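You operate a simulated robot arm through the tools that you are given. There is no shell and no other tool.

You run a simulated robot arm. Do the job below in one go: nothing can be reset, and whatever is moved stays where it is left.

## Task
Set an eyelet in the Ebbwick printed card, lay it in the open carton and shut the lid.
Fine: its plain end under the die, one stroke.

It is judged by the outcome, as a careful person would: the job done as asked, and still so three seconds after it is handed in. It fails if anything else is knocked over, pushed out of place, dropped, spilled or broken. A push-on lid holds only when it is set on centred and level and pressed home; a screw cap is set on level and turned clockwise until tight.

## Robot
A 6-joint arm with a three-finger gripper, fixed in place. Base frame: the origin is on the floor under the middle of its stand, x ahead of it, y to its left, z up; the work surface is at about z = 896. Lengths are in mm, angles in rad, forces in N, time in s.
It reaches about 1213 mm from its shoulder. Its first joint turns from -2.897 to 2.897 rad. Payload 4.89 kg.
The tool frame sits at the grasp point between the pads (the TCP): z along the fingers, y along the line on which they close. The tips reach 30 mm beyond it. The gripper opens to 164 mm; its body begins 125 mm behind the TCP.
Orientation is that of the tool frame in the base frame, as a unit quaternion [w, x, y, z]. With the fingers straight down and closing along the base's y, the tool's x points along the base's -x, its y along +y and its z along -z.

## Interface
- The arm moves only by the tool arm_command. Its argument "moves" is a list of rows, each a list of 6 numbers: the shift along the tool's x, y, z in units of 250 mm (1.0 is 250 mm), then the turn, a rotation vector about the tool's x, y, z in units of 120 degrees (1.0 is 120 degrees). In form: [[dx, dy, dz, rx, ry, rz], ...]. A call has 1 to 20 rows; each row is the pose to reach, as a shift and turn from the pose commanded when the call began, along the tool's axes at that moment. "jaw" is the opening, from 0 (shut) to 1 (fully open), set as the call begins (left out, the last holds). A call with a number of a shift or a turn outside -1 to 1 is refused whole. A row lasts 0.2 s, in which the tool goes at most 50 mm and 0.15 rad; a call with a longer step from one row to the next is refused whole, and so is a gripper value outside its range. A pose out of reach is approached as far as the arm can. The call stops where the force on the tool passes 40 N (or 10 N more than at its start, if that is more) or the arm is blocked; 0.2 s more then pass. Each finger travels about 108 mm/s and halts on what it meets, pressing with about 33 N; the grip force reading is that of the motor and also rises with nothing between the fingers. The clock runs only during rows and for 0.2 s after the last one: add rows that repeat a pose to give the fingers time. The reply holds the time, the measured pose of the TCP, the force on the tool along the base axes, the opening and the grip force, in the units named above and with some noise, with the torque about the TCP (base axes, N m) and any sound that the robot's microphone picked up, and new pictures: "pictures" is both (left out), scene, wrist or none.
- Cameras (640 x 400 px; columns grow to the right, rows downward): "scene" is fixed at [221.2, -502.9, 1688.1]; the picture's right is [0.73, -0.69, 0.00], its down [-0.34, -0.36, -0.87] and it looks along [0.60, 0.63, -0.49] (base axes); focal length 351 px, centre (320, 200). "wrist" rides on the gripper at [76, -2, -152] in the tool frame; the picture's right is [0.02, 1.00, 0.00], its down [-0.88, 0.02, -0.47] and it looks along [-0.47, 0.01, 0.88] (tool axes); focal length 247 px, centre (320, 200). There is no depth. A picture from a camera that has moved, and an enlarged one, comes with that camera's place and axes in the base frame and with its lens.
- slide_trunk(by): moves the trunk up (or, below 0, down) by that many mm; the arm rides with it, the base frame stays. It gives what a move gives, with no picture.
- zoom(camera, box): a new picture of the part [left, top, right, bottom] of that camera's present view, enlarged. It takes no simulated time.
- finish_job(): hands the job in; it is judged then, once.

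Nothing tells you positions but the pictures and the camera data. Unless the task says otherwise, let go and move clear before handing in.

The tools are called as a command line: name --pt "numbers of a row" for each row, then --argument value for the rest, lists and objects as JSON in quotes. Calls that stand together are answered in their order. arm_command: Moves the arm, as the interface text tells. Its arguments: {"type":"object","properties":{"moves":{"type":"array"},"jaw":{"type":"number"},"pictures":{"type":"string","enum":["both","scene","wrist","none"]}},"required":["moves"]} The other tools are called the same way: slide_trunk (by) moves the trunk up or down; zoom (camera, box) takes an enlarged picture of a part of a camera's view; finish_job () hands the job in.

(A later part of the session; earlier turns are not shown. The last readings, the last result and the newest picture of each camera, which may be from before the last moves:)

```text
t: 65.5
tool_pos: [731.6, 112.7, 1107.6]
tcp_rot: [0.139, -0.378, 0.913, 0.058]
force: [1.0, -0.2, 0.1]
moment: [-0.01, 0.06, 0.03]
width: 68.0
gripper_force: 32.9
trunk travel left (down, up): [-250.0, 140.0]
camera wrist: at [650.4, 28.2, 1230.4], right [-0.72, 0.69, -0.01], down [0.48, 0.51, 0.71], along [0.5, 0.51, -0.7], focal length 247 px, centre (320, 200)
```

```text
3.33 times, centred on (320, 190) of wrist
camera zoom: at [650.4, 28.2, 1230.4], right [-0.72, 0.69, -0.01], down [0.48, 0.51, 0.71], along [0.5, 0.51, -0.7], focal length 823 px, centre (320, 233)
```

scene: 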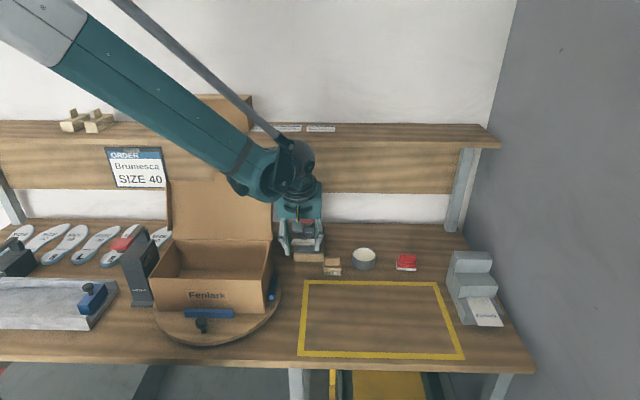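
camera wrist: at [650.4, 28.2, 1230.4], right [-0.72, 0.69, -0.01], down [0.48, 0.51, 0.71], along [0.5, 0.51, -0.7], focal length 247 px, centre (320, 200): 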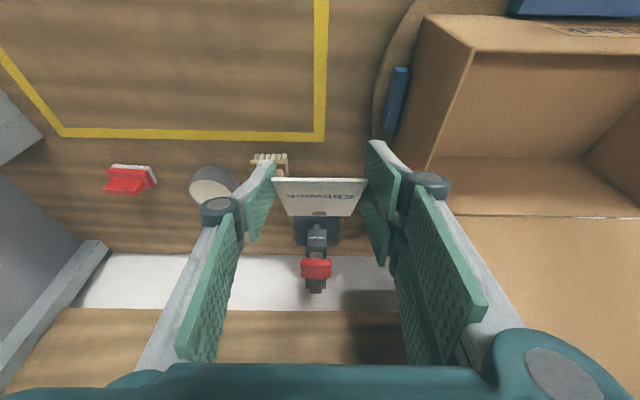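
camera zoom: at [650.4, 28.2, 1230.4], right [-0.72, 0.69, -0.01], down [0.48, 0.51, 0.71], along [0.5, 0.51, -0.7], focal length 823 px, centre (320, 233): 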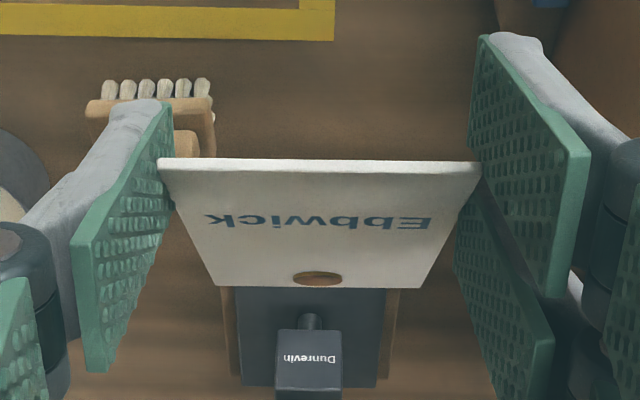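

arm_command --pt "0 0.15 0 0 0 0" --pt "0 0.3 0 0 0 0" --pt "0 0.45 0 0 0 0" --pt "0 0.6 0 0 0 0" --pt "0 0.75 0 0 0 0" --pt "0 0.9 0 0 0 0" --pt "0 0.98 0 0 0 0" --pt "0 0.98 0 0 0 0"

zoom --camera "wrist" --box '[160, 20, 480, 240]'

zoom --camera "scene" --box '[140, 165, 300, 355]'

```text
t: 67.3
tool_pos: [558.8, 286.6, 1104.8]
tcp_rot: [0.139, -0.378, 0.914, 0.058]
force: [-0.8, 0.6, -0.1]
moment: [-0.04, -0.07, 0.01]
width: 67.9
gripper_force: 33.4
trunk travel left (down, up): [-250.0, 140.0]
camera wrist: at [477.2, 201.2, 1226.9], right [-0.72, 0.69, -0.01], down [0.48, 0.51, 0.71], along [0.5, 0.51, -0.7], focal length 247 px, centre (320, 200)
```

scene: 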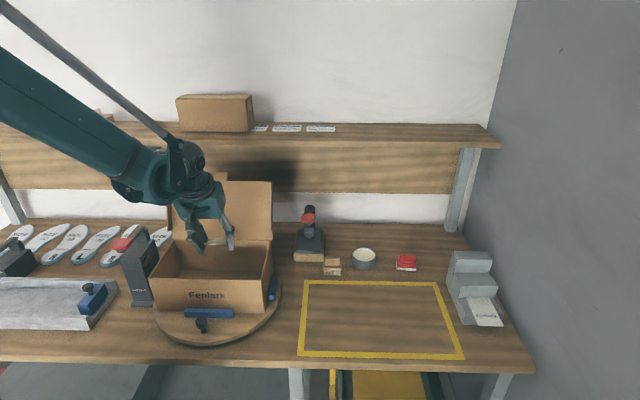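
wrist: 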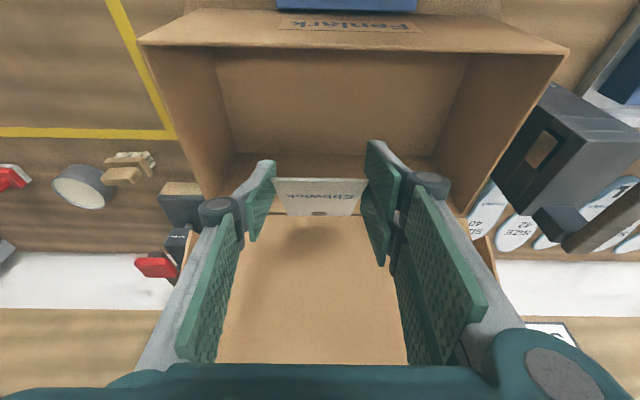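

```text
1.82 times, centred on (320, 130) of wrist
camera zoom: at [477.2, 201.2, 1226.9], right [-0.72, 0.69, -0.01], down [0.48, 0.51, 0.71], along [0.5, 0.51, -0.7], focal length 449 px, centre (320, 327)
```

zoom: 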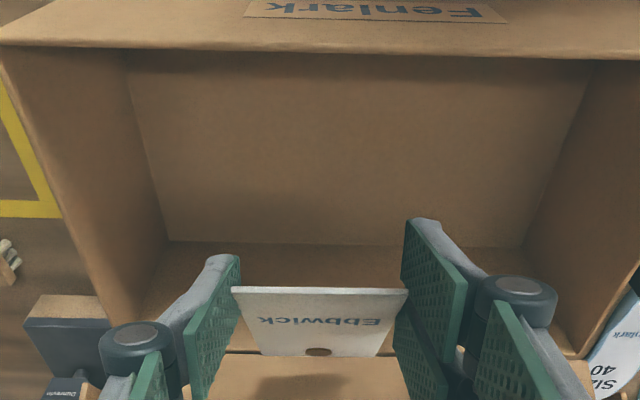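

```text
2.11 times, centred on (220, 260) of scene
camera zoom: at [221.2, -502.9, 1688.1], right [0.73, -0.69, 0.0], down [-0.34, -0.36, -0.87], along [0.6, 0.63, -0.49], focal length 738 px, centre (530, 74)
```

zoom: 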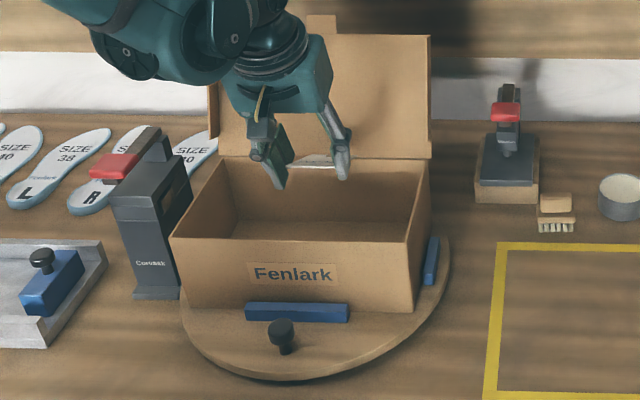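

The carton's open mouth is right below (floor about z≈889, rim z≈1010). I lower the card into it, far end slightly down, watching clearance to the walls.

arm_command --pt "0.02 0.03 0.09 0 0 0" --pt "0.042 0.06 0.18 0 0 0" --pt "0.064 0.06 0.27 0 0 0" --pt "0.085 0.06 0.36 0 0 0" --pt "0.107 0.06 0.45 0 0 0" --pt "0.107 0.06 0.45 0 0 0"

zoom --camera "wrist" --box '[160, 20, 480, 240]'

zoom --camera "scene" --box '[140, 165, 300, 355]'

```text
t: 68.7
tool_pos: [553.8, 302.6, 990.0]
tcp_rot: [0.139, -0.376, 0.914, 0.057]
force: [-0.1, 1.1, -0.5]
moment: [-0.03, 0.06, 0.01]
width: 68.0
gripper_force: 33.0
trunk travel left (down, up): [-250.0, 140.0]
camera wrist: at [471.8, 218.7, 1113.4], right [-0.72, 0.69, -0.01], down [0.48, 0.51, 0.71], along [0.5, 0.51, -0.7], focal length 247 px, centre (320, 200)
```

scene: 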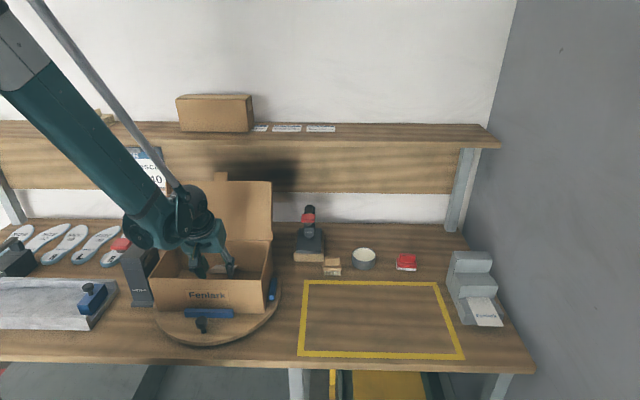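
wrist: 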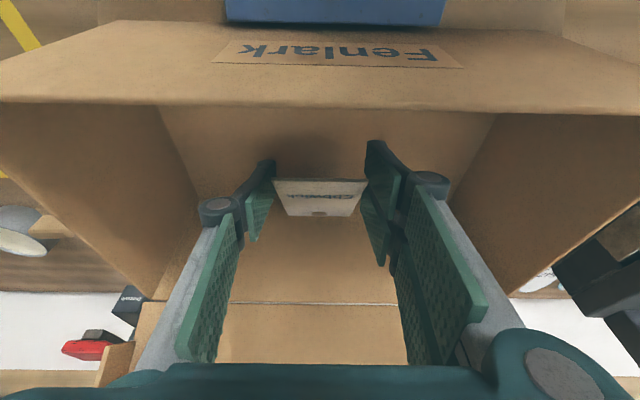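

```text
1.82 times, centred on (320, 130) of wrist
camera zoom: at [471.8, 218.7, 1113.4], right [-0.72, 0.69, -0.01], down [0.48, 0.51, 0.71], along [0.5, 0.51, -0.7], focal length 449 px, centre (320, 327)
```

zoom: 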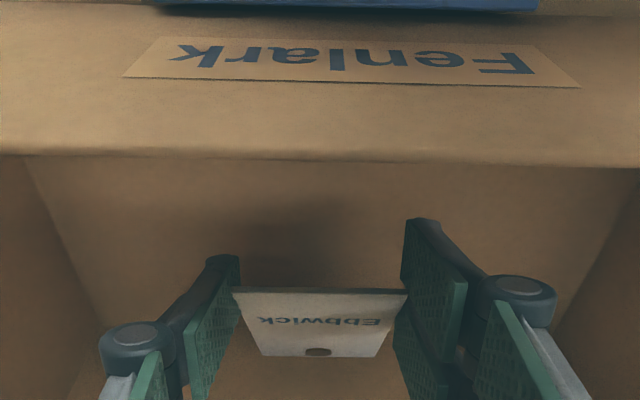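

```text
2.11 times, centred on (220, 260) of scene
camera zoom: at [221.2, -502.9, 1688.1], right [0.73, -0.69, 0.0], down [-0.34, -0.36, -0.87], along [0.6, 0.63, -0.49], focal length 738 px, centre (530, 74)
```

zoom: 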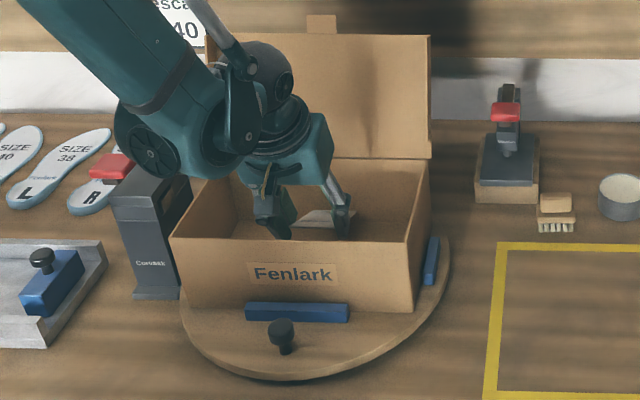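

arm_command --pt "0.009 0 0.029 0 0 0" --pt "0.018 0 0.058 0 0 0" --pt "0.027 0 0.087 0 0 0" --pt "0.034 0 0.107 0 0 0" --pt "0.034 0 0.107 0 0 0" --pictures "none"

arm_command --pt "0.0024 0 0.0076 0 0 0" --pt "0.0048 0 0.0153 0 0 0" --pt "0.0048 0 0.0153 0 0 0" --pictures "none"

arm_command --pt "0.0024 0 0.0076 0 0 0" --pt "0.0048 0 0.0153 0 0 0" --pt "0.0048 0 0.0153 0 0 0" --pictures "wrist"

zoom --camera "wrist" --box '[220, 110, 420, 250]'

```text
t: 69.9
tool_pos: [553.4, 301.7, 964.0]
tcp_rot: [0.139, -0.377, 0.914, 0.057]
force: [-0.2, 0.0, -0.4]
moment: [-0.02, 0.02, 0.01]
width: 68.1
gripper_force: 32.4
trunk travel left (down, up): [-250.0, 140.0]
```

```text
t: 70.7
tool_pos: [553.7, 301.8, 960.1]
tcp_rot: [0.14, -0.377, 0.914, 0.058]
force: [-1.2, -1.1, 11.0]
moment: [0.75, -0.73, 0.02]
width: 68.2
gripper_force: 32.5
trunk travel left (down, up): [-250.0, 140.0]
```

```text
t: 71.5
tool_pos: [555.2, 302.4, 956.2]
tcp_rot: [0.14, -0.378, 0.913, 0.058]
force: [-1.9, -1.5, 10.8]
moment: [0.62, -0.57, 0.02]
width: 67.9
gripper_force: 32.9
trunk travel left (down, up): [-250.0, 140.0]
camera wrist: at [472.1, 217.2, 1079.4], right [-0.72, 0.69, -0.01], down [0.48, 0.51, 0.71], along [0.5, 0.51, -0.7], focal length 247 px, centre (320, 200)
```

wrist: 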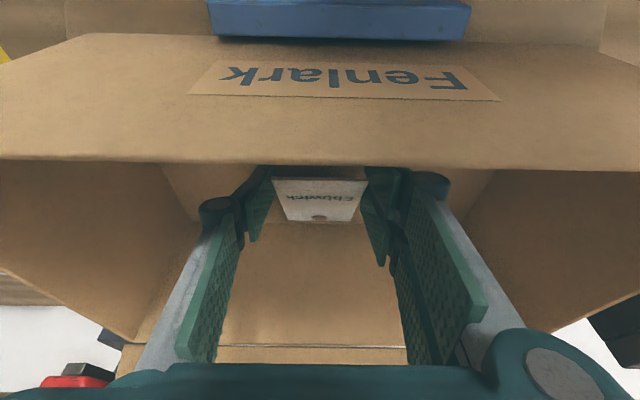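

```text
2.86 times, centred on (320, 180) of wrist
camera zoom: at [472.1, 217.2, 1079.4], right [-0.72, 0.69, -0.01], down [0.48, 0.51, 0.71], along [0.5, 0.51, -0.7], focal length 706 px, centre (320, 257)
```

zoom: 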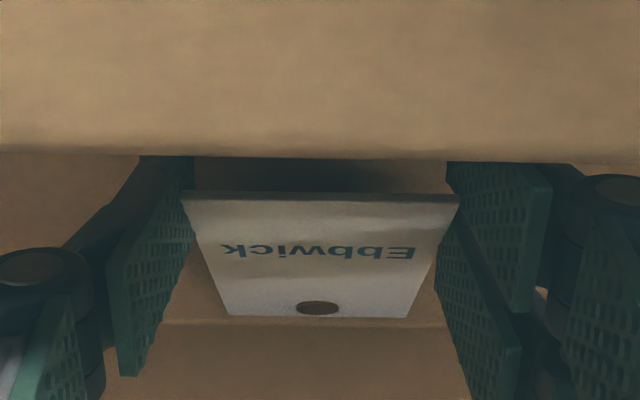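

arm_command --pt "0.0024 0 0.0076 0 0 0" --pt "0.0048 0 0.0153 0 0 0" --pt "0.0072 0 0.0229 0 0 0" --pt "0.0072 0 0.0229 0 0 0" --pictures "none"

arm_command --pt "0.0024 0 0.0076 0 0 0" --pt "0.0048 0 0.0153 0 0 0" --pt "0.0072 0 0.0229 0 0 0" --pt "0.0072 0 0.0229 0 0 0" --pictures "both"

zoom --camera "wrist" --box '[220, 110, 420, 250]'

```text
t: 72.5
tool_pos: [554.0, 301.9, 950.2]
tcp_rot: [0.14, -0.377, 0.914, 0.057]
force: [-0.2, -0.5, 10.0]
moment: [0.6, -0.67, -0.02]
width: 68.1
gripper_force: 33.5
trunk travel left (down, up): [-250.0, 140.0]
```

```text
t: 73.5
tool_pos: [555.4, 302.2, 945.0]
tcp_rot: [0.14, -0.378, 0.913, 0.057]
force: [-2.1, -1.9, 8.5]
moment: [0.71, -0.52, 0.08]
width: 67.6
gripper_force: 32.8
trunk travel left (down, up): [-250.0, 140.0]
camera wrist: at [472.4, 217.0, 1066.9], right [-0.72, 0.69, -0.01], down [0.48, 0.51, 0.71], along [0.5, 0.51, -0.7], focal length 247 px, centre (320, 200)
```

scene: 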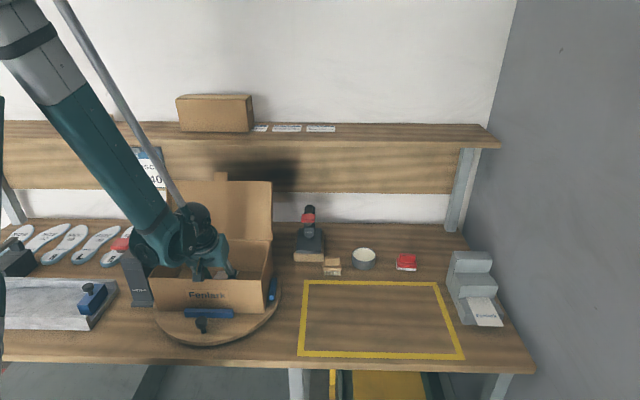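
wrist: 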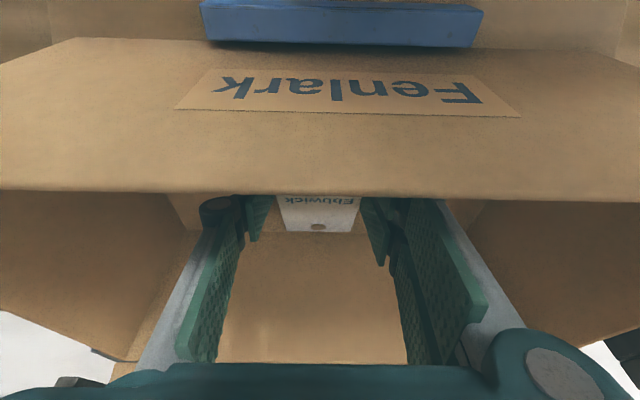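

```text
2.86 times, centred on (320, 180) of wrist
camera zoom: at [472.4, 217.0, 1066.9], right [-0.72, 0.69, -0.01], down [0.48, 0.51, 0.71], along [0.5, 0.51, -0.7], focal length 706 px, centre (320, 257)
```

zoom: 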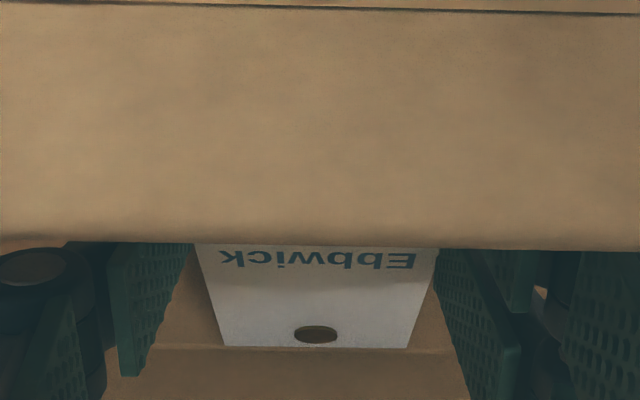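

The far end rests on the carton floor with the card nearly flat. Releasing now.

arm_command --pt "0 0 0 0 0 0" --pt "0 0 0 0 0 0" --pt "0 0 0 0 0 0" --pt "0 0 0 0 0 0" --jaw 0.56 --pictures "none"

arm_command --pt "-0.012 0 -0.038 0 0 0" --pt "-0.036 0 -0.115 0 0 0" --pt "-0.083 0 -0.267 0 0 0" --pt "-0.13 0 -0.42 0 0 0" --pt "-0.178 0 -0.573 0 0 0" --pt "-0.225 0 -0.726 0 0 0" --pt "-0.225 0 -0.726 0 0 0"

zoom --camera "wrist" --box '[160, 20, 480, 240]'

zoom --camera "scene" --box '[140, 165, 300, 355]'

```text
t: 74.5
tool_pos: [554.4, 302.9, 946.0]
tcp_rot: [0.139, -0.378, 0.914, 0.057]
force: [0.1, 0.4, -0.6]
moment: [-0.04, 0.01, -0.01]
width: 91.8
gripper_force: 0.1
trunk travel left (down, up): [-250.0, 140.0]
```

```text
t: 76.1
tool_pos: [554.3, 301.8, 1136.7]
tcp_rot: [0.138, -0.378, 0.914, 0.058]
force: [-0.8, 0.0, 0.7]
moment: [0.05, -0.07, -0.02]
width: 91.7
gripper_force: 0.0
trunk travel left (down, up): [-250.0, 140.0]
camera wrist: at [471.7, 216.4, 1258.0], right [-0.72, 0.69, -0.01], down [0.48, 0.51, 0.71], along [0.5, 0.51, -0.7], focal length 247 px, centre (320, 200)
```

scene: 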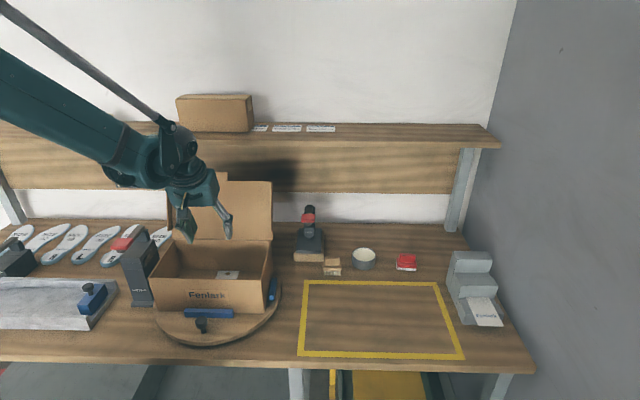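
wrist: 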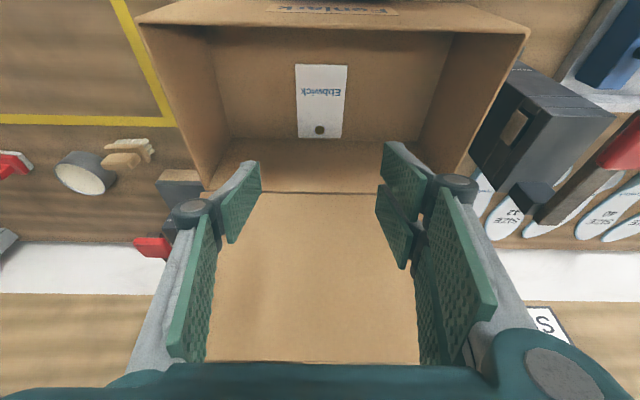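

```text
1.82 times, centred on (320, 130) of wrist
camera zoom: at [471.7, 216.4, 1258.0], right [-0.72, 0.69, -0.01], down [0.48, 0.51, 0.71], along [0.5, 0.51, -0.7], focal length 449 px, centre (320, 327)
```

zoom: 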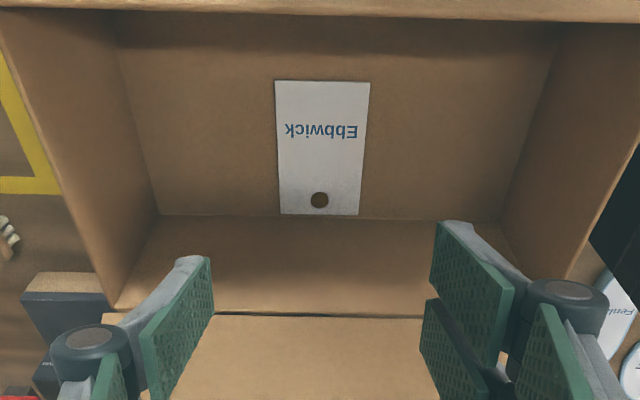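

```text
2.11 times, centred on (220, 260) of scene
camera zoom: at [221.2, -502.9, 1688.1], right [0.73, -0.69, 0.0], down [-0.34, -0.36, -0.87], along [0.6, 0.63, -0.49], focal length 738 px, centre (530, 74)
```

zoom: 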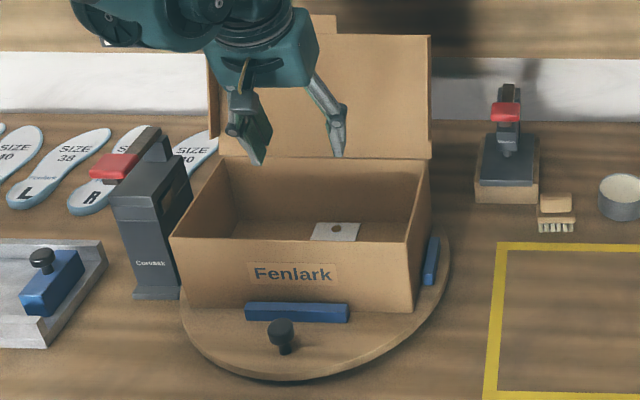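

The card lies flat in the carton, eyelet visible. Next is the lid: it is hinged at the rear rim (q≈726, z≈1010) and leans back about 11° (top edge near q≈763, z≈1206). I close the fingers and rise to get a good look at it before going behind it.

arm_command --pt "-0.036 -0.04 -0.117 0 0.0286 0" --pt "-0.072 -0.08 -0.234 0 0.0572 0" --pt "-0.109 -0.12 -0.35 0 0.0858 0" --pt "-0.145 -0.16 -0.467 0 0.1144 0" --pt "-0.181 -0.2 -0.584 0 0.143 0" --pt "-0.181 -0.2 -0.584 0 0.143 0" --jaw 0

zoom --camera "wrist" --box '[160, 60, 400, 260]'

zoom --camera "scene" --box '[140, 150, 300, 270]'

```text
t: 77.5
tool_pos: [590.2, 266.0, 1288.5]
tcp_rot: [0.001, -0.382, 0.924, 0.001]
force: [0.7, -0.2, -0.8]
moment: [-0.03, 0.06, -0.01]
width: 0.1
gripper_force: 33.0
trunk travel left (down, up): [-250.0, 140.0]
camera wrist: at [536.4, 210.9, 1439.6], right [-0.72, 0.69, 0.0], down [0.61, 0.63, 0.48], along [0.33, 0.34, -0.88], focal length 247 px, centre (320, 200)
```

scene: 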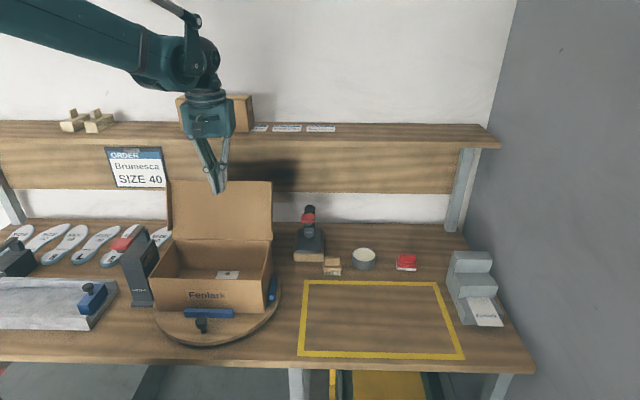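
wrist: 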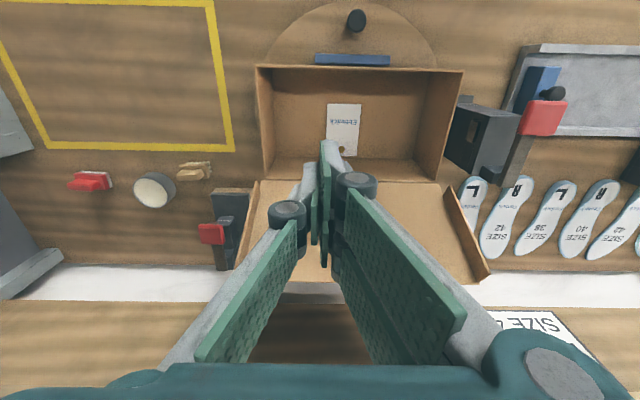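

```text
2.00 times, centred on (280, 160) of wrist
camera zoom: at [536.4, 210.9, 1439.6], right [-0.72, 0.69, 0.0], down [0.61, 0.63, 0.48], along [0.33, 0.34, -0.88], focal length 494 px, centre (400, 280)
```

zoom: 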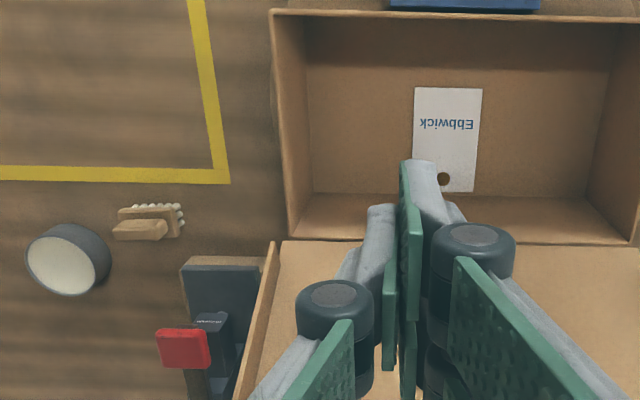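

```text
3.33 times, centred on (220, 210) of scene
camera zoom: at [221.2, -502.9, 1688.1], right [0.73, -0.69, 0.0], down [-0.34, -0.36, -0.87], along [0.6, 0.63, -0.49], focal length 1169 px, centre (653, 167)
```

zoom: 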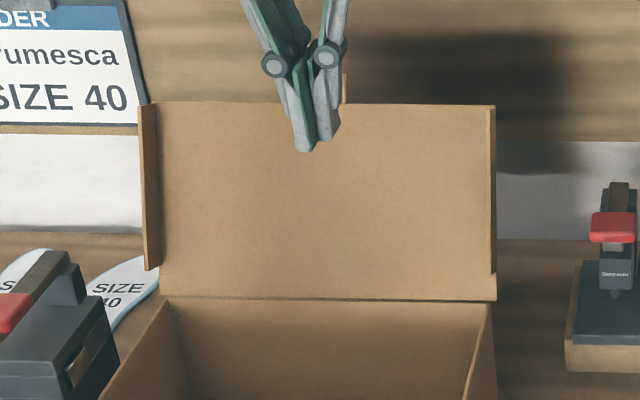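

The lid has side flaps and a pull tab; the space behind it (up to the shelf edge at q≈890) fits the closed fingers. I move over the lid's top and stop behind it.

arm_command --pt "-0.15 0 0 0 0 0" --pt "-0.3 0 0 0 0 0" --pt "-0.45 0 0 0 0 0" --pt "-0.6 0 0 0 0 0" --pt "-0.72 0 0 0 0 0" --pt "-0.77 0 0 0 0 0" --pt "-0.77 0 0 0 0 0"

zoom --camera "wrist" --box '[240, 60, 480, 260]'

zoom --camera "scene" --box '[140, 80, 300, 200]'

```text
t: 79.1
tool_pos: [727.1, 401.6, 1288.8]
tcp_rot: [0.001, -0.382, 0.924, 0.001]
force: [0.3, 1.0, 0.3]
moment: [-0.05, 0.04, 0.03]
width: 0.1
gripper_force: 32.7
trunk travel left (down, up): [-250.0, 140.0]
camera wrist: at [674.1, 345.9, 1440.4], right [-0.72, 0.69, 0.0], down [0.61, 0.63, 0.48], along [0.33, 0.34, -0.88], focal length 247 px, centre (320, 200)
```

scene: 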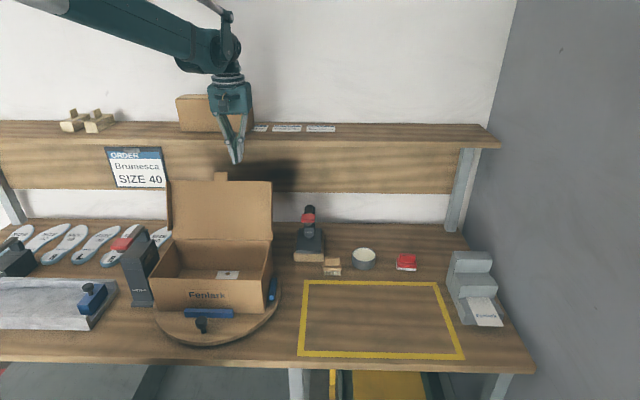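
wrist: 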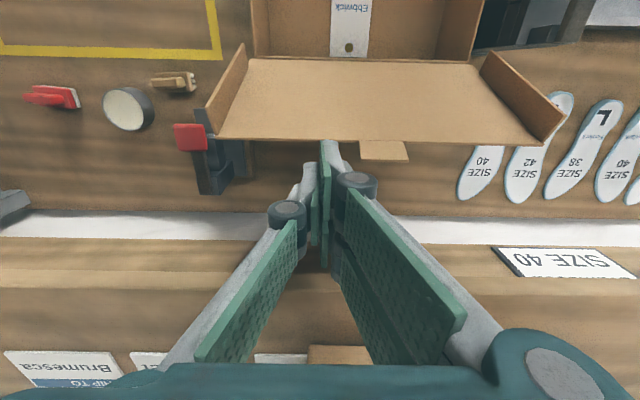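

```text
2.00 times, centred on (360, 160) of wrist
camera zoom: at [674.1, 345.9, 1440.4], right [-0.72, 0.69, 0.0], down [0.61, 0.63, 0.48], along [0.33, 0.34, -0.88], focal length 494 px, centre (240, 280)
```

zoom: 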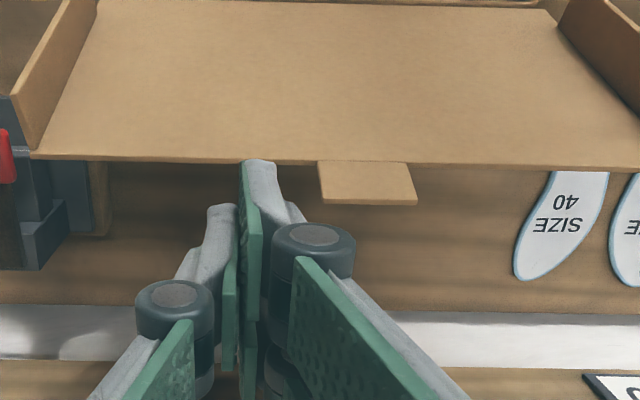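

```text
3.33 times, centred on (220, 140) of scene
camera zoom: at [221.2, -502.9, 1688.1], right [0.73, -0.69, 0.0], down [-0.34, -0.36, -0.87], along [0.6, 0.63, -0.49], focal length 1169 px, centre (653, 400)
```

zoom: 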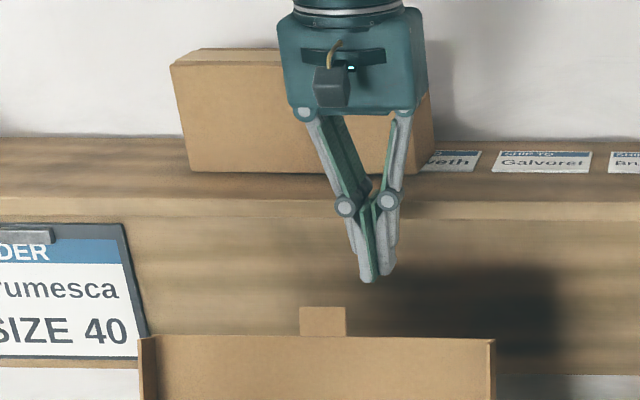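

arm_command --pt "-0.09 0 0 0 0 0" --pt "-0.09 0 0.12 0 0 0" --pt "-0.09 0 0.24 0 0 0" --pt "-0.09 0 0.34 0 0 0" --pt "-0.09 0 0.39 0 0 0" --pt "-0.09 0 0.39 0 0 0"

zoom --camera "wrist" --box '[200, 20, 440, 220]'

zoom --camera "scene" --box '[140, 100, 300, 220]'

```text
t: 80.5
tool_pos: [740.9, 418.5, 1190.3]
tcp_rot: [0.001, -0.381, 0.925, 0.001]
force: [0.6, 0.3, -0.4]
moment: [-0.06, 0.06, 0.02]
width: 0.0
gripper_force: 33.5
trunk travel left (down, up): [-250.0, 140.0]
camera wrist: at [688.9, 363.3, 1342.5], right [-0.72, 0.69, 0.0], down [0.61, 0.63, 0.48], along [0.33, 0.34, -0.88], focal length 247 px, centre (320, 200)
```

scene: 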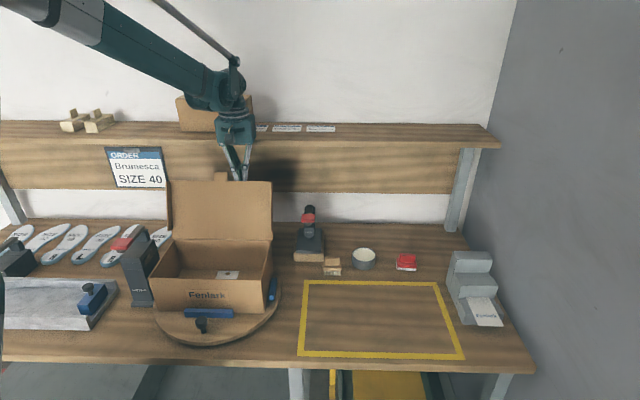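
wrist: 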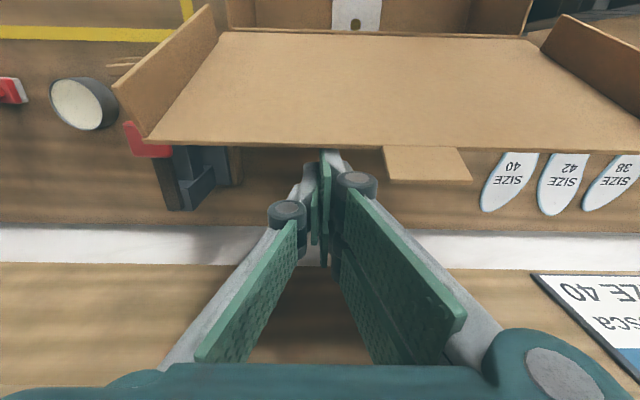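

```text
2.00 times, centred on (320, 120) of wrist
camera zoom: at [688.9, 363.3, 1342.5], right [-0.72, 0.69, 0.0], down [0.61, 0.63, 0.48], along [0.33, 0.34, -0.88], focal length 494 px, centre (320, 360)
```

zoom: 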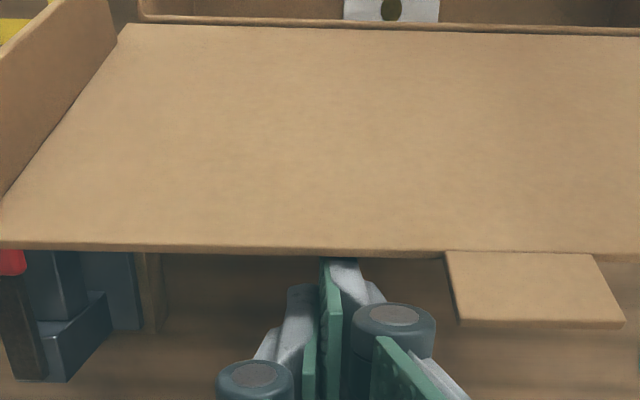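

```text
3.33 times, centred on (220, 160) of scene
camera zoom: at [221.2, -502.9, 1688.1], right [0.73, -0.69, 0.0], down [-0.34, -0.36, -0.87], along [0.6, 0.63, -0.49], focal length 1169 px, centre (653, 333)
```

zoom: 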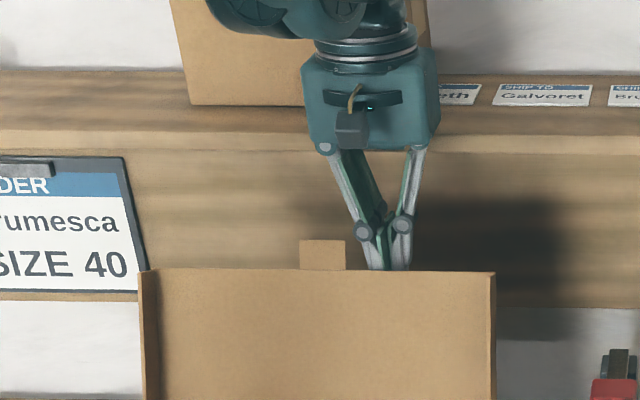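

The fingers are behind the lid with no contact. I push it forward gently.

arm_command --pt "0.04 0 0 0 0 0" --pt "0.08 0 0 0 0 0" --pt "0.12 0 0 0 0 0" --pt "0.16 0 0 0 0 0" --pt "0.2 0 0 0 0 0" --pt "0.24 0 0 0 0 0" --pt "0.28 0 0 0 0 0"

zoom --camera "scene" --box '[140, 130, 300, 250]'

```text
t: 82.1
tool_pos: [693.9, 367.5, 1190.4]
tcp_rot: [0.001, -0.382, 0.924, 0.001]
force: [0.4, -0.3, 0.0]
moment: [-0.05, 0.06, 0.0]
width: 0.0
gripper_force: 32.6
trunk travel left (down, up): [-250.0, 140.0]
camera wrist: at [640.2, 313.3, 1341.6], right [-0.72, 0.69, 0.0], down [0.61, 0.63, 0.48], along [0.33, 0.34, -0.88], focal length 247 px, centre (320, 200)
```

scene: 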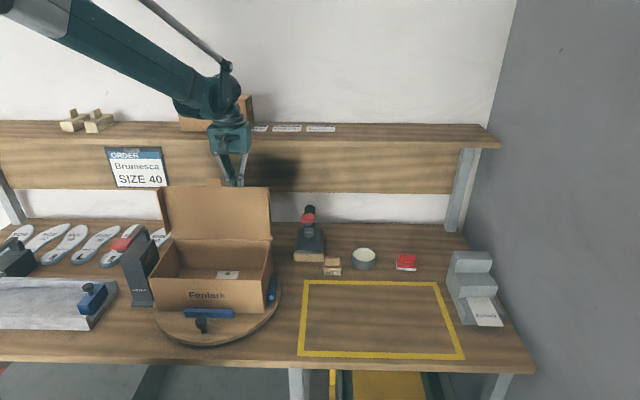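
wrist: 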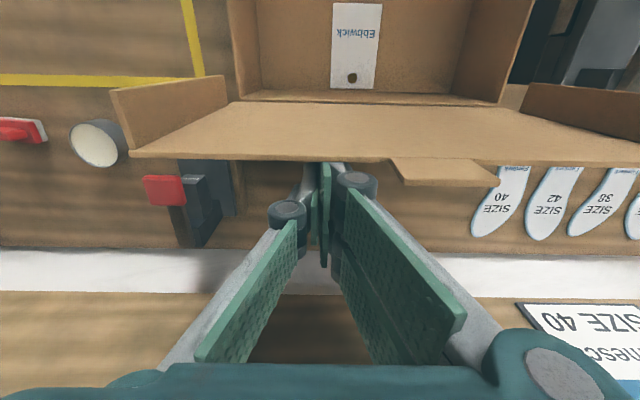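

```text
3.33 times, centred on (220, 190) of scene
camera zoom: at [221.2, -502.9, 1688.1], right [0.73, -0.69, 0.0], down [-0.34, -0.36, -0.87], along [0.6, 0.63, -0.49], focal length 1169 px, centre (653, 233)
```

zoom: 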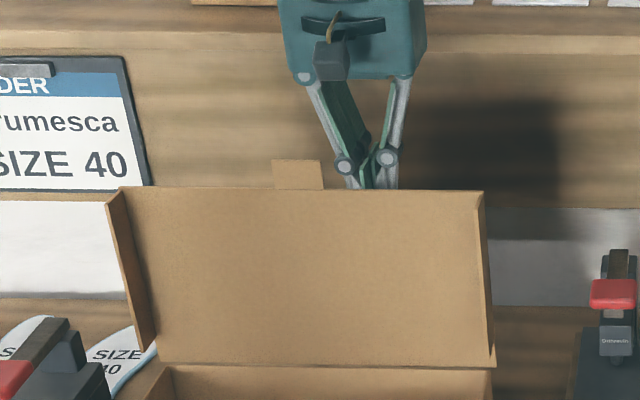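

zoom --camera "scene" --box '[140, 165, 300, 355]'

```text
2.11 times, centred on (220, 260) of scene
camera zoom: at [221.2, -502.9, 1688.1], right [0.73, -0.69, 0.0], down [-0.34, -0.36, -0.87], along [0.6, 0.63, -0.49], focal length 738 px, centre (530, 74)
```

zoom: 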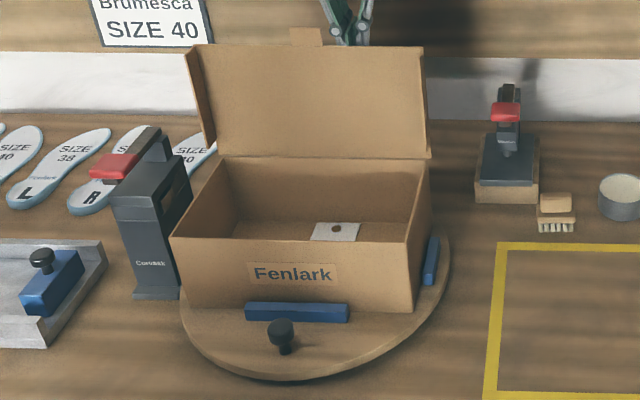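

The carton itself hasn't moved and the lid is now just past vertical. I keep guiding it forward and down along its arc.

arm_command --pt "0.042 0 -0.006 0 0 0" --pt "0.094 0 -0.014 0 0 0" --pt "0.148 0 -0.016 0 0 0" --pt "0.202 0 0.002 0 0 0" --pt "0.254 0 0.026 0 0 0" --pt "0.302 0 0.047 0 0 0"

zoom --camera "scene" --box '[140, 165, 300, 355]'

```text
t: 83.5
tool_pos: [640.2, 316.2, 1177.0]
tcp_rot: [0.001, -0.382, 0.924, 0.001]
force: [-0.5, 0.9, 0.6]
moment: [0.0, 0.05, 0.01]
width: 0.1
gripper_force: 32.8
trunk travel left (down, up): [-250.0, 140.0]
camera wrist: at [586.4, 260.8, 1330.5], right [-0.72, 0.69, 0.0], down [0.61, 0.63, 0.48], along [0.33, 0.34, -0.88], focal length 247 px, centre (320, 200)
```

scene: 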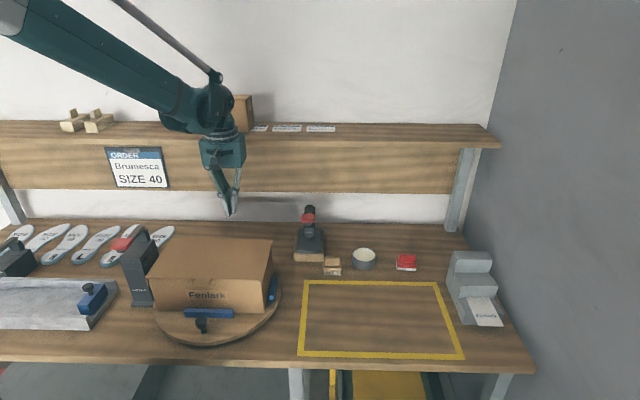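
wrist: 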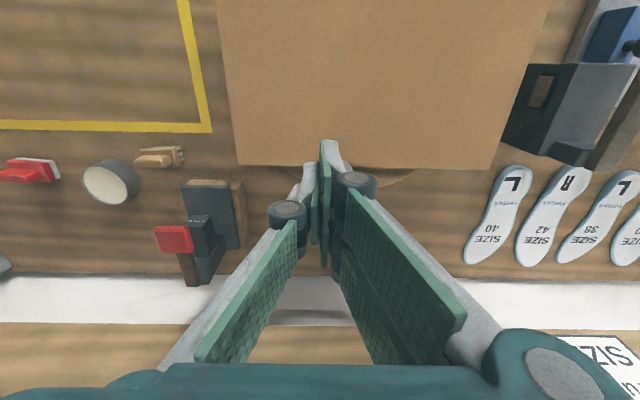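

```text
2.11 times, centred on (220, 260) of scene
camera zoom: at [221.2, -502.9, 1688.1], right [0.73, -0.69, 0.0], down [-0.34, -0.36, -0.87], along [0.6, 0.63, -0.49], focal length 738 px, centre (530, 74)
```

zoom: 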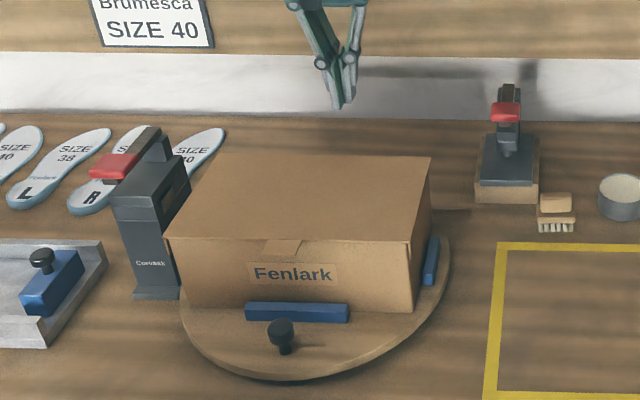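

The lid has dropped shut on its own. I check how well it is seated before pressing it home.

zoom --camera "scene" --box '[145, 225, 225, 325]'

zoom --camera "scene" --box '[205, 225, 285, 325]'

zoom --camera "wrist" --box '[210, 0, 560, 190]'

```text
4.00 times, centred on (185, 275) of scene
camera zoom: at [221.2, -502.9, 1688.1], right [0.73, -0.69, 0.0], down [-0.34, -0.36, -0.87], along [0.6, 0.63, -0.49], focal length 1403 px, centre (860, -100)
```

zoom: 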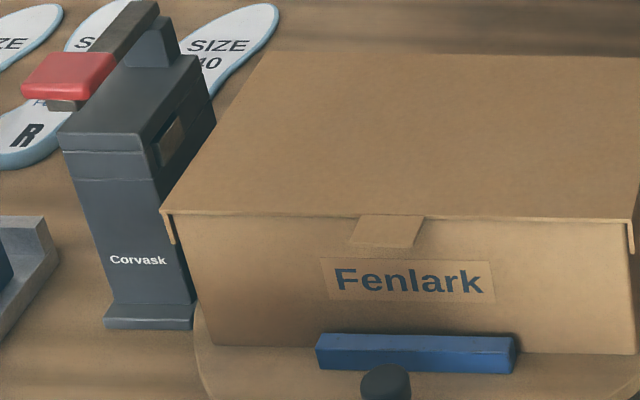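

```text
4.00 times, centred on (245, 275) of scene
camera zoom: at [221.2, -502.9, 1688.1], right [0.73, -0.69, 0.0], down [-0.34, -0.36, -0.87], along [0.6, 0.63, -0.49], focal length 1403 px, centre (620, -100)
```

zoom: 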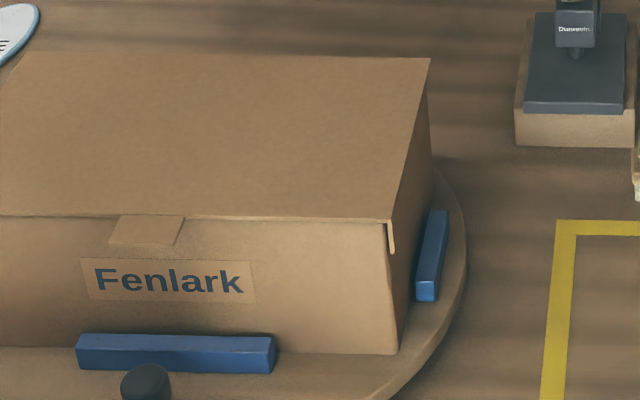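

```text
1.83 times, centred on (385, 95) of wrist
camera zoom: at [586.4, 260.8, 1330.5], right [-0.72, 0.69, 0.0], down [0.61, 0.63, 0.48], along [0.33, 0.34, -0.88], focal length 452 px, centre (201, 392)
```

zoom: 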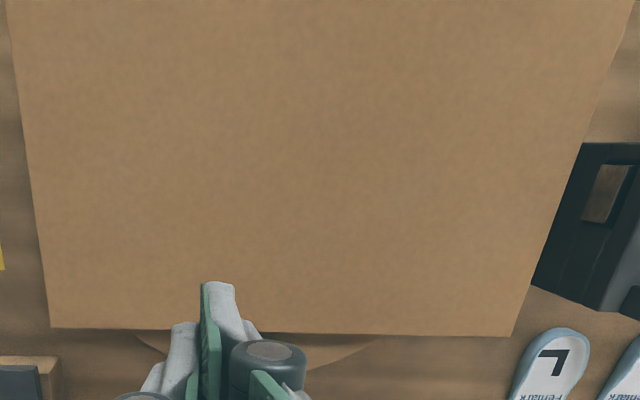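

The lid lies flat on the rim with its flaps over the side walls and the tab at the front. To be sure it's home, I'll press it lightly near the front centre with the closed fingertips.

arm_command --pt "0.1 0.06 0.05 0 0 0" --pt "0.22 0.12 0.15 0 0 0" --pt "0.34 0.18 0.27 0 0 0" --pt "0.424 0.236 0.38 0 0 0" --pt "0.424 0.236 0.448 0 0 0" --pt "0.424 0.236 0.448 0 0 0" --pictures "both"

arm_command --pt "0 0 0.015 0 0 0" --pt "0 0 0.03 0 0 0" --pt "0 0 0.045 0 0 0" --pt "0 0 0.06 0 0 0" --pt "0 0 0.06 0 0 0" --pictures "none"

```text
t: 84.9
tool_pos: [523.5, 282.0, 1066.4]
tcp_rot: [0.002, -0.382, 0.924, 0.0]
force: [0.5, 0.5, 0.7]
moment: [-0.02, 0.05, -0.04]
width: 0.0
gripper_force: 33.4
trunk travel left (down, up): [-250.0, 140.0]
camera wrist: at [470.6, 227.2, 1218.5], right [-0.72, 0.69, 0.0], down [0.61, 0.63, 0.48], along [0.33, 0.34, -0.88], focal length 247 px, centre (320, 200)
```

scene: 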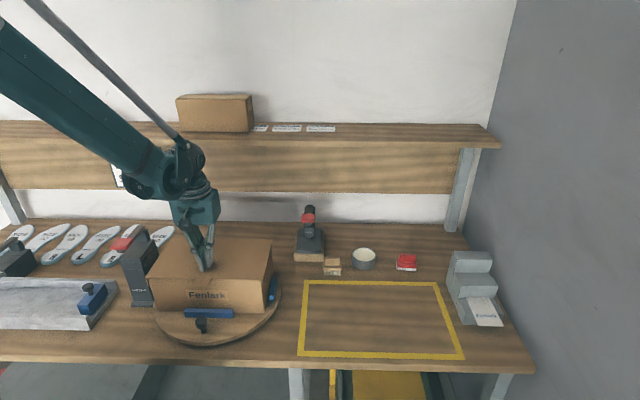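
wrist: 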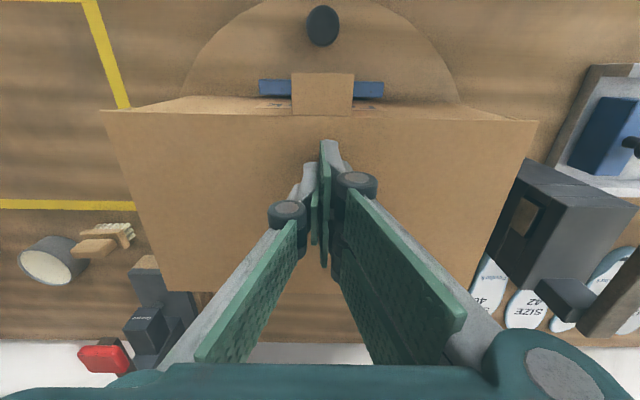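

```text
t: 86.0
tool_pos: [523.1, 283.2, 1053.6]
tcp_rot: [0.002, -0.382, 0.924, 0.001]
force: [-3.9, -2.1, 35.8]
moment: [0.41, -0.3, 0.09]
width: 6.1
gripper_force: 32.9
trunk travel left (down, up): [-250.0, 140.0]
stopped in row 5: the force on the tool passed its limit at 41 N (the readings are from after the stop); the commanded pose is now the measured one
```

It resisted firmly (about 40 N), so the lid is down hard on the rim. I lift straight off and inspect.

arm_command --pt "0 0 -0.04 0 0 0" --pt "0 0 -0.15 0 0 0" --pt "0 0 -0.3 0 0 0" --pt "0 0 -0.45 0 0 0" --pt "0 0 -0.6 0 0 0" --pt "0 0 -0.75 0 0 0" --pt "0 0 -0.75 0 0 0"

zoom --camera "scene" --box '[145, 225, 225, 325]'

zoom --camera "scene" --box '[205, 225, 285, 325]'

zoom --camera "wrist" --box '[160, 40, 480, 240]'

```text
t: 87.5
tool_pos: [524.0, 283.1, 1238.9]
tcp_rot: [0.002, -0.382, 0.924, 0.001]
force: [-0.2, -0.1, 0.0]
moment: [0.07, -0.09, -0.05]
width: 0.0
gripper_force: 33.0
trunk travel left (down, up): [-250.0, 140.0]
camera wrist: at [470.9, 227.0, 1390.7], right [-0.72, 0.69, 0.0], down [0.61, 0.63, 0.48], along [0.33, 0.34, -0.88], focal length 247 px, centre (320, 200)
```

scene: 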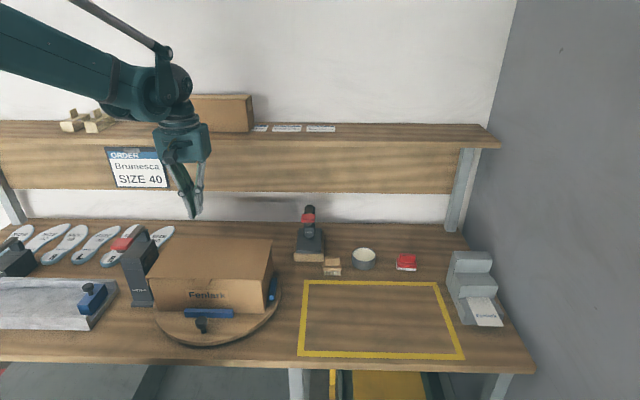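
wrist: 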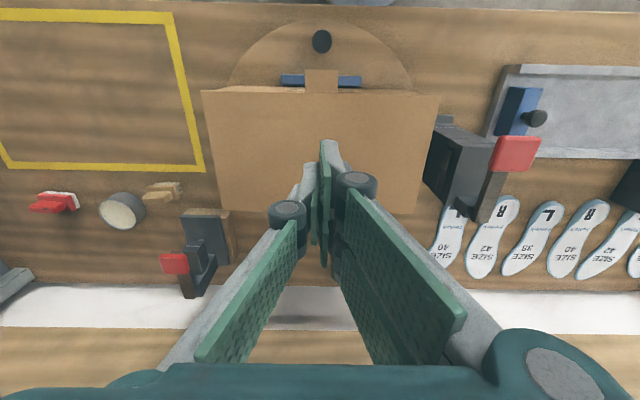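

```text
4.00 times, centred on (185, 275) of scene
camera zoom: at [221.2, -502.9, 1688.1], right [0.73, -0.69, 0.0], down [-0.34, -0.36, -0.87], along [0.6, 0.63, -0.49], focal length 1403 px, centre (860, -100)
```

zoom: 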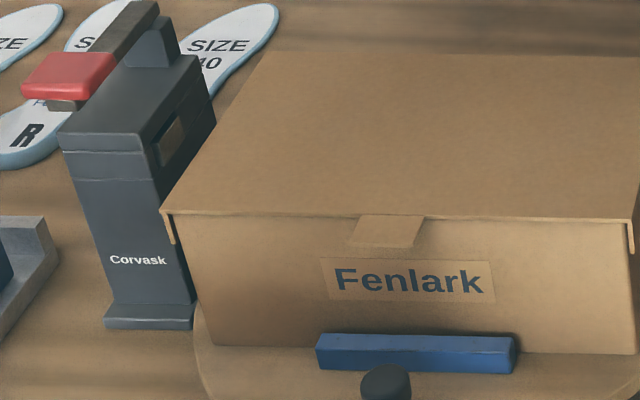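

```text
4.00 times, centred on (245, 275) of scene
camera zoom: at [221.2, -502.9, 1688.1], right [0.73, -0.69, 0.0], down [-0.34, -0.36, -0.87], along [0.6, 0.63, -0.49], focal length 1403 px, centre (620, -100)
```

zoom: 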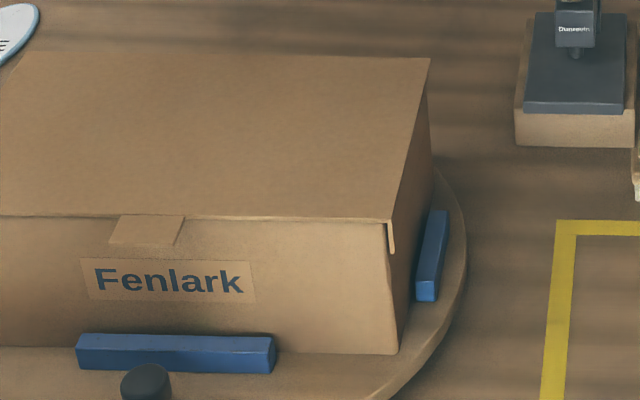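

```text
2.00 times, centred on (320, 140) of wrist
camera zoom: at [470.9, 227.0, 1390.7], right [-0.72, 0.69, 0.0], down [0.61, 0.63, 0.48], along [0.33, 0.34, -0.88], focal length 494 px, centre (320, 320)
```

zoom: 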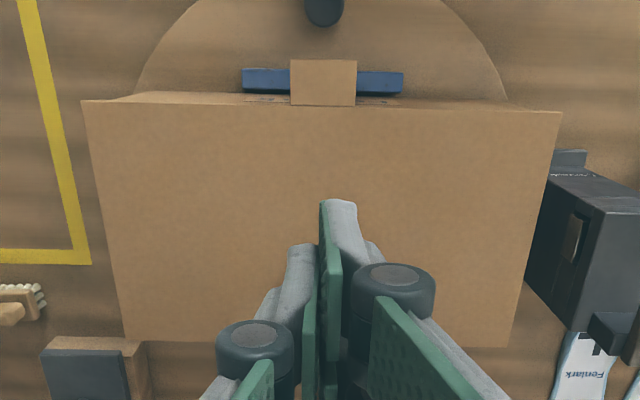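

The lid is flat and flush all round, and every other item is where it was. I move a little further clear and then hand in.

arm_command --pt "0.05 0 -0.12 0 0 0" --pt "0.1 0 -0.24 0 0 0" --pt "0.15 0 -0.36 0 0 0" --pt "0.2 0 -0.44 0 0 0" --pt "0.2 0 -0.44 0 0 0" --jaw 0.3 --pictures "scene"

zoom --camera "scene" --box '[120, 190, 440, 350]'

```text
t: 88.8
tool_pos: [488.5, 247.3, 1348.5]
tcp_rot: [0.001, -0.381, 0.924, 0.0]
force: [-1.2, 0.7, -1.7]
moment: [0.05, -0.04, -0.07]
width: 49.3
gripper_force: 0.0
trunk travel left (down, up): [-250.0, 140.0]
```

scene: 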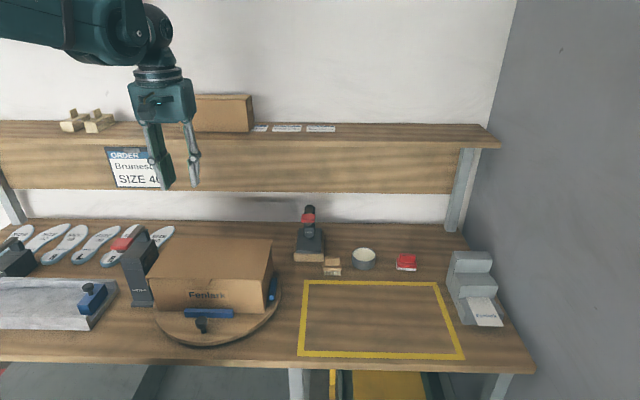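

```text
2.00 times, centred on (280, 270) of scene
camera zoom: at [221.2, -502.9, 1688.1], right [0.73, -0.69, 0.0], down [-0.34, -0.36, -0.87], along [0.6, 0.63, -0.49], focal length 702 px, centre (400, 60)
```

zoom: 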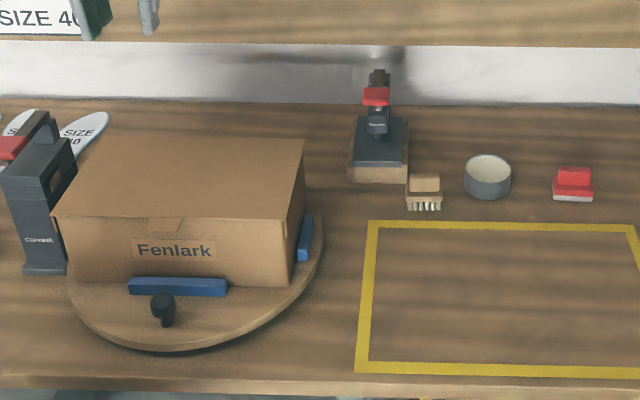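

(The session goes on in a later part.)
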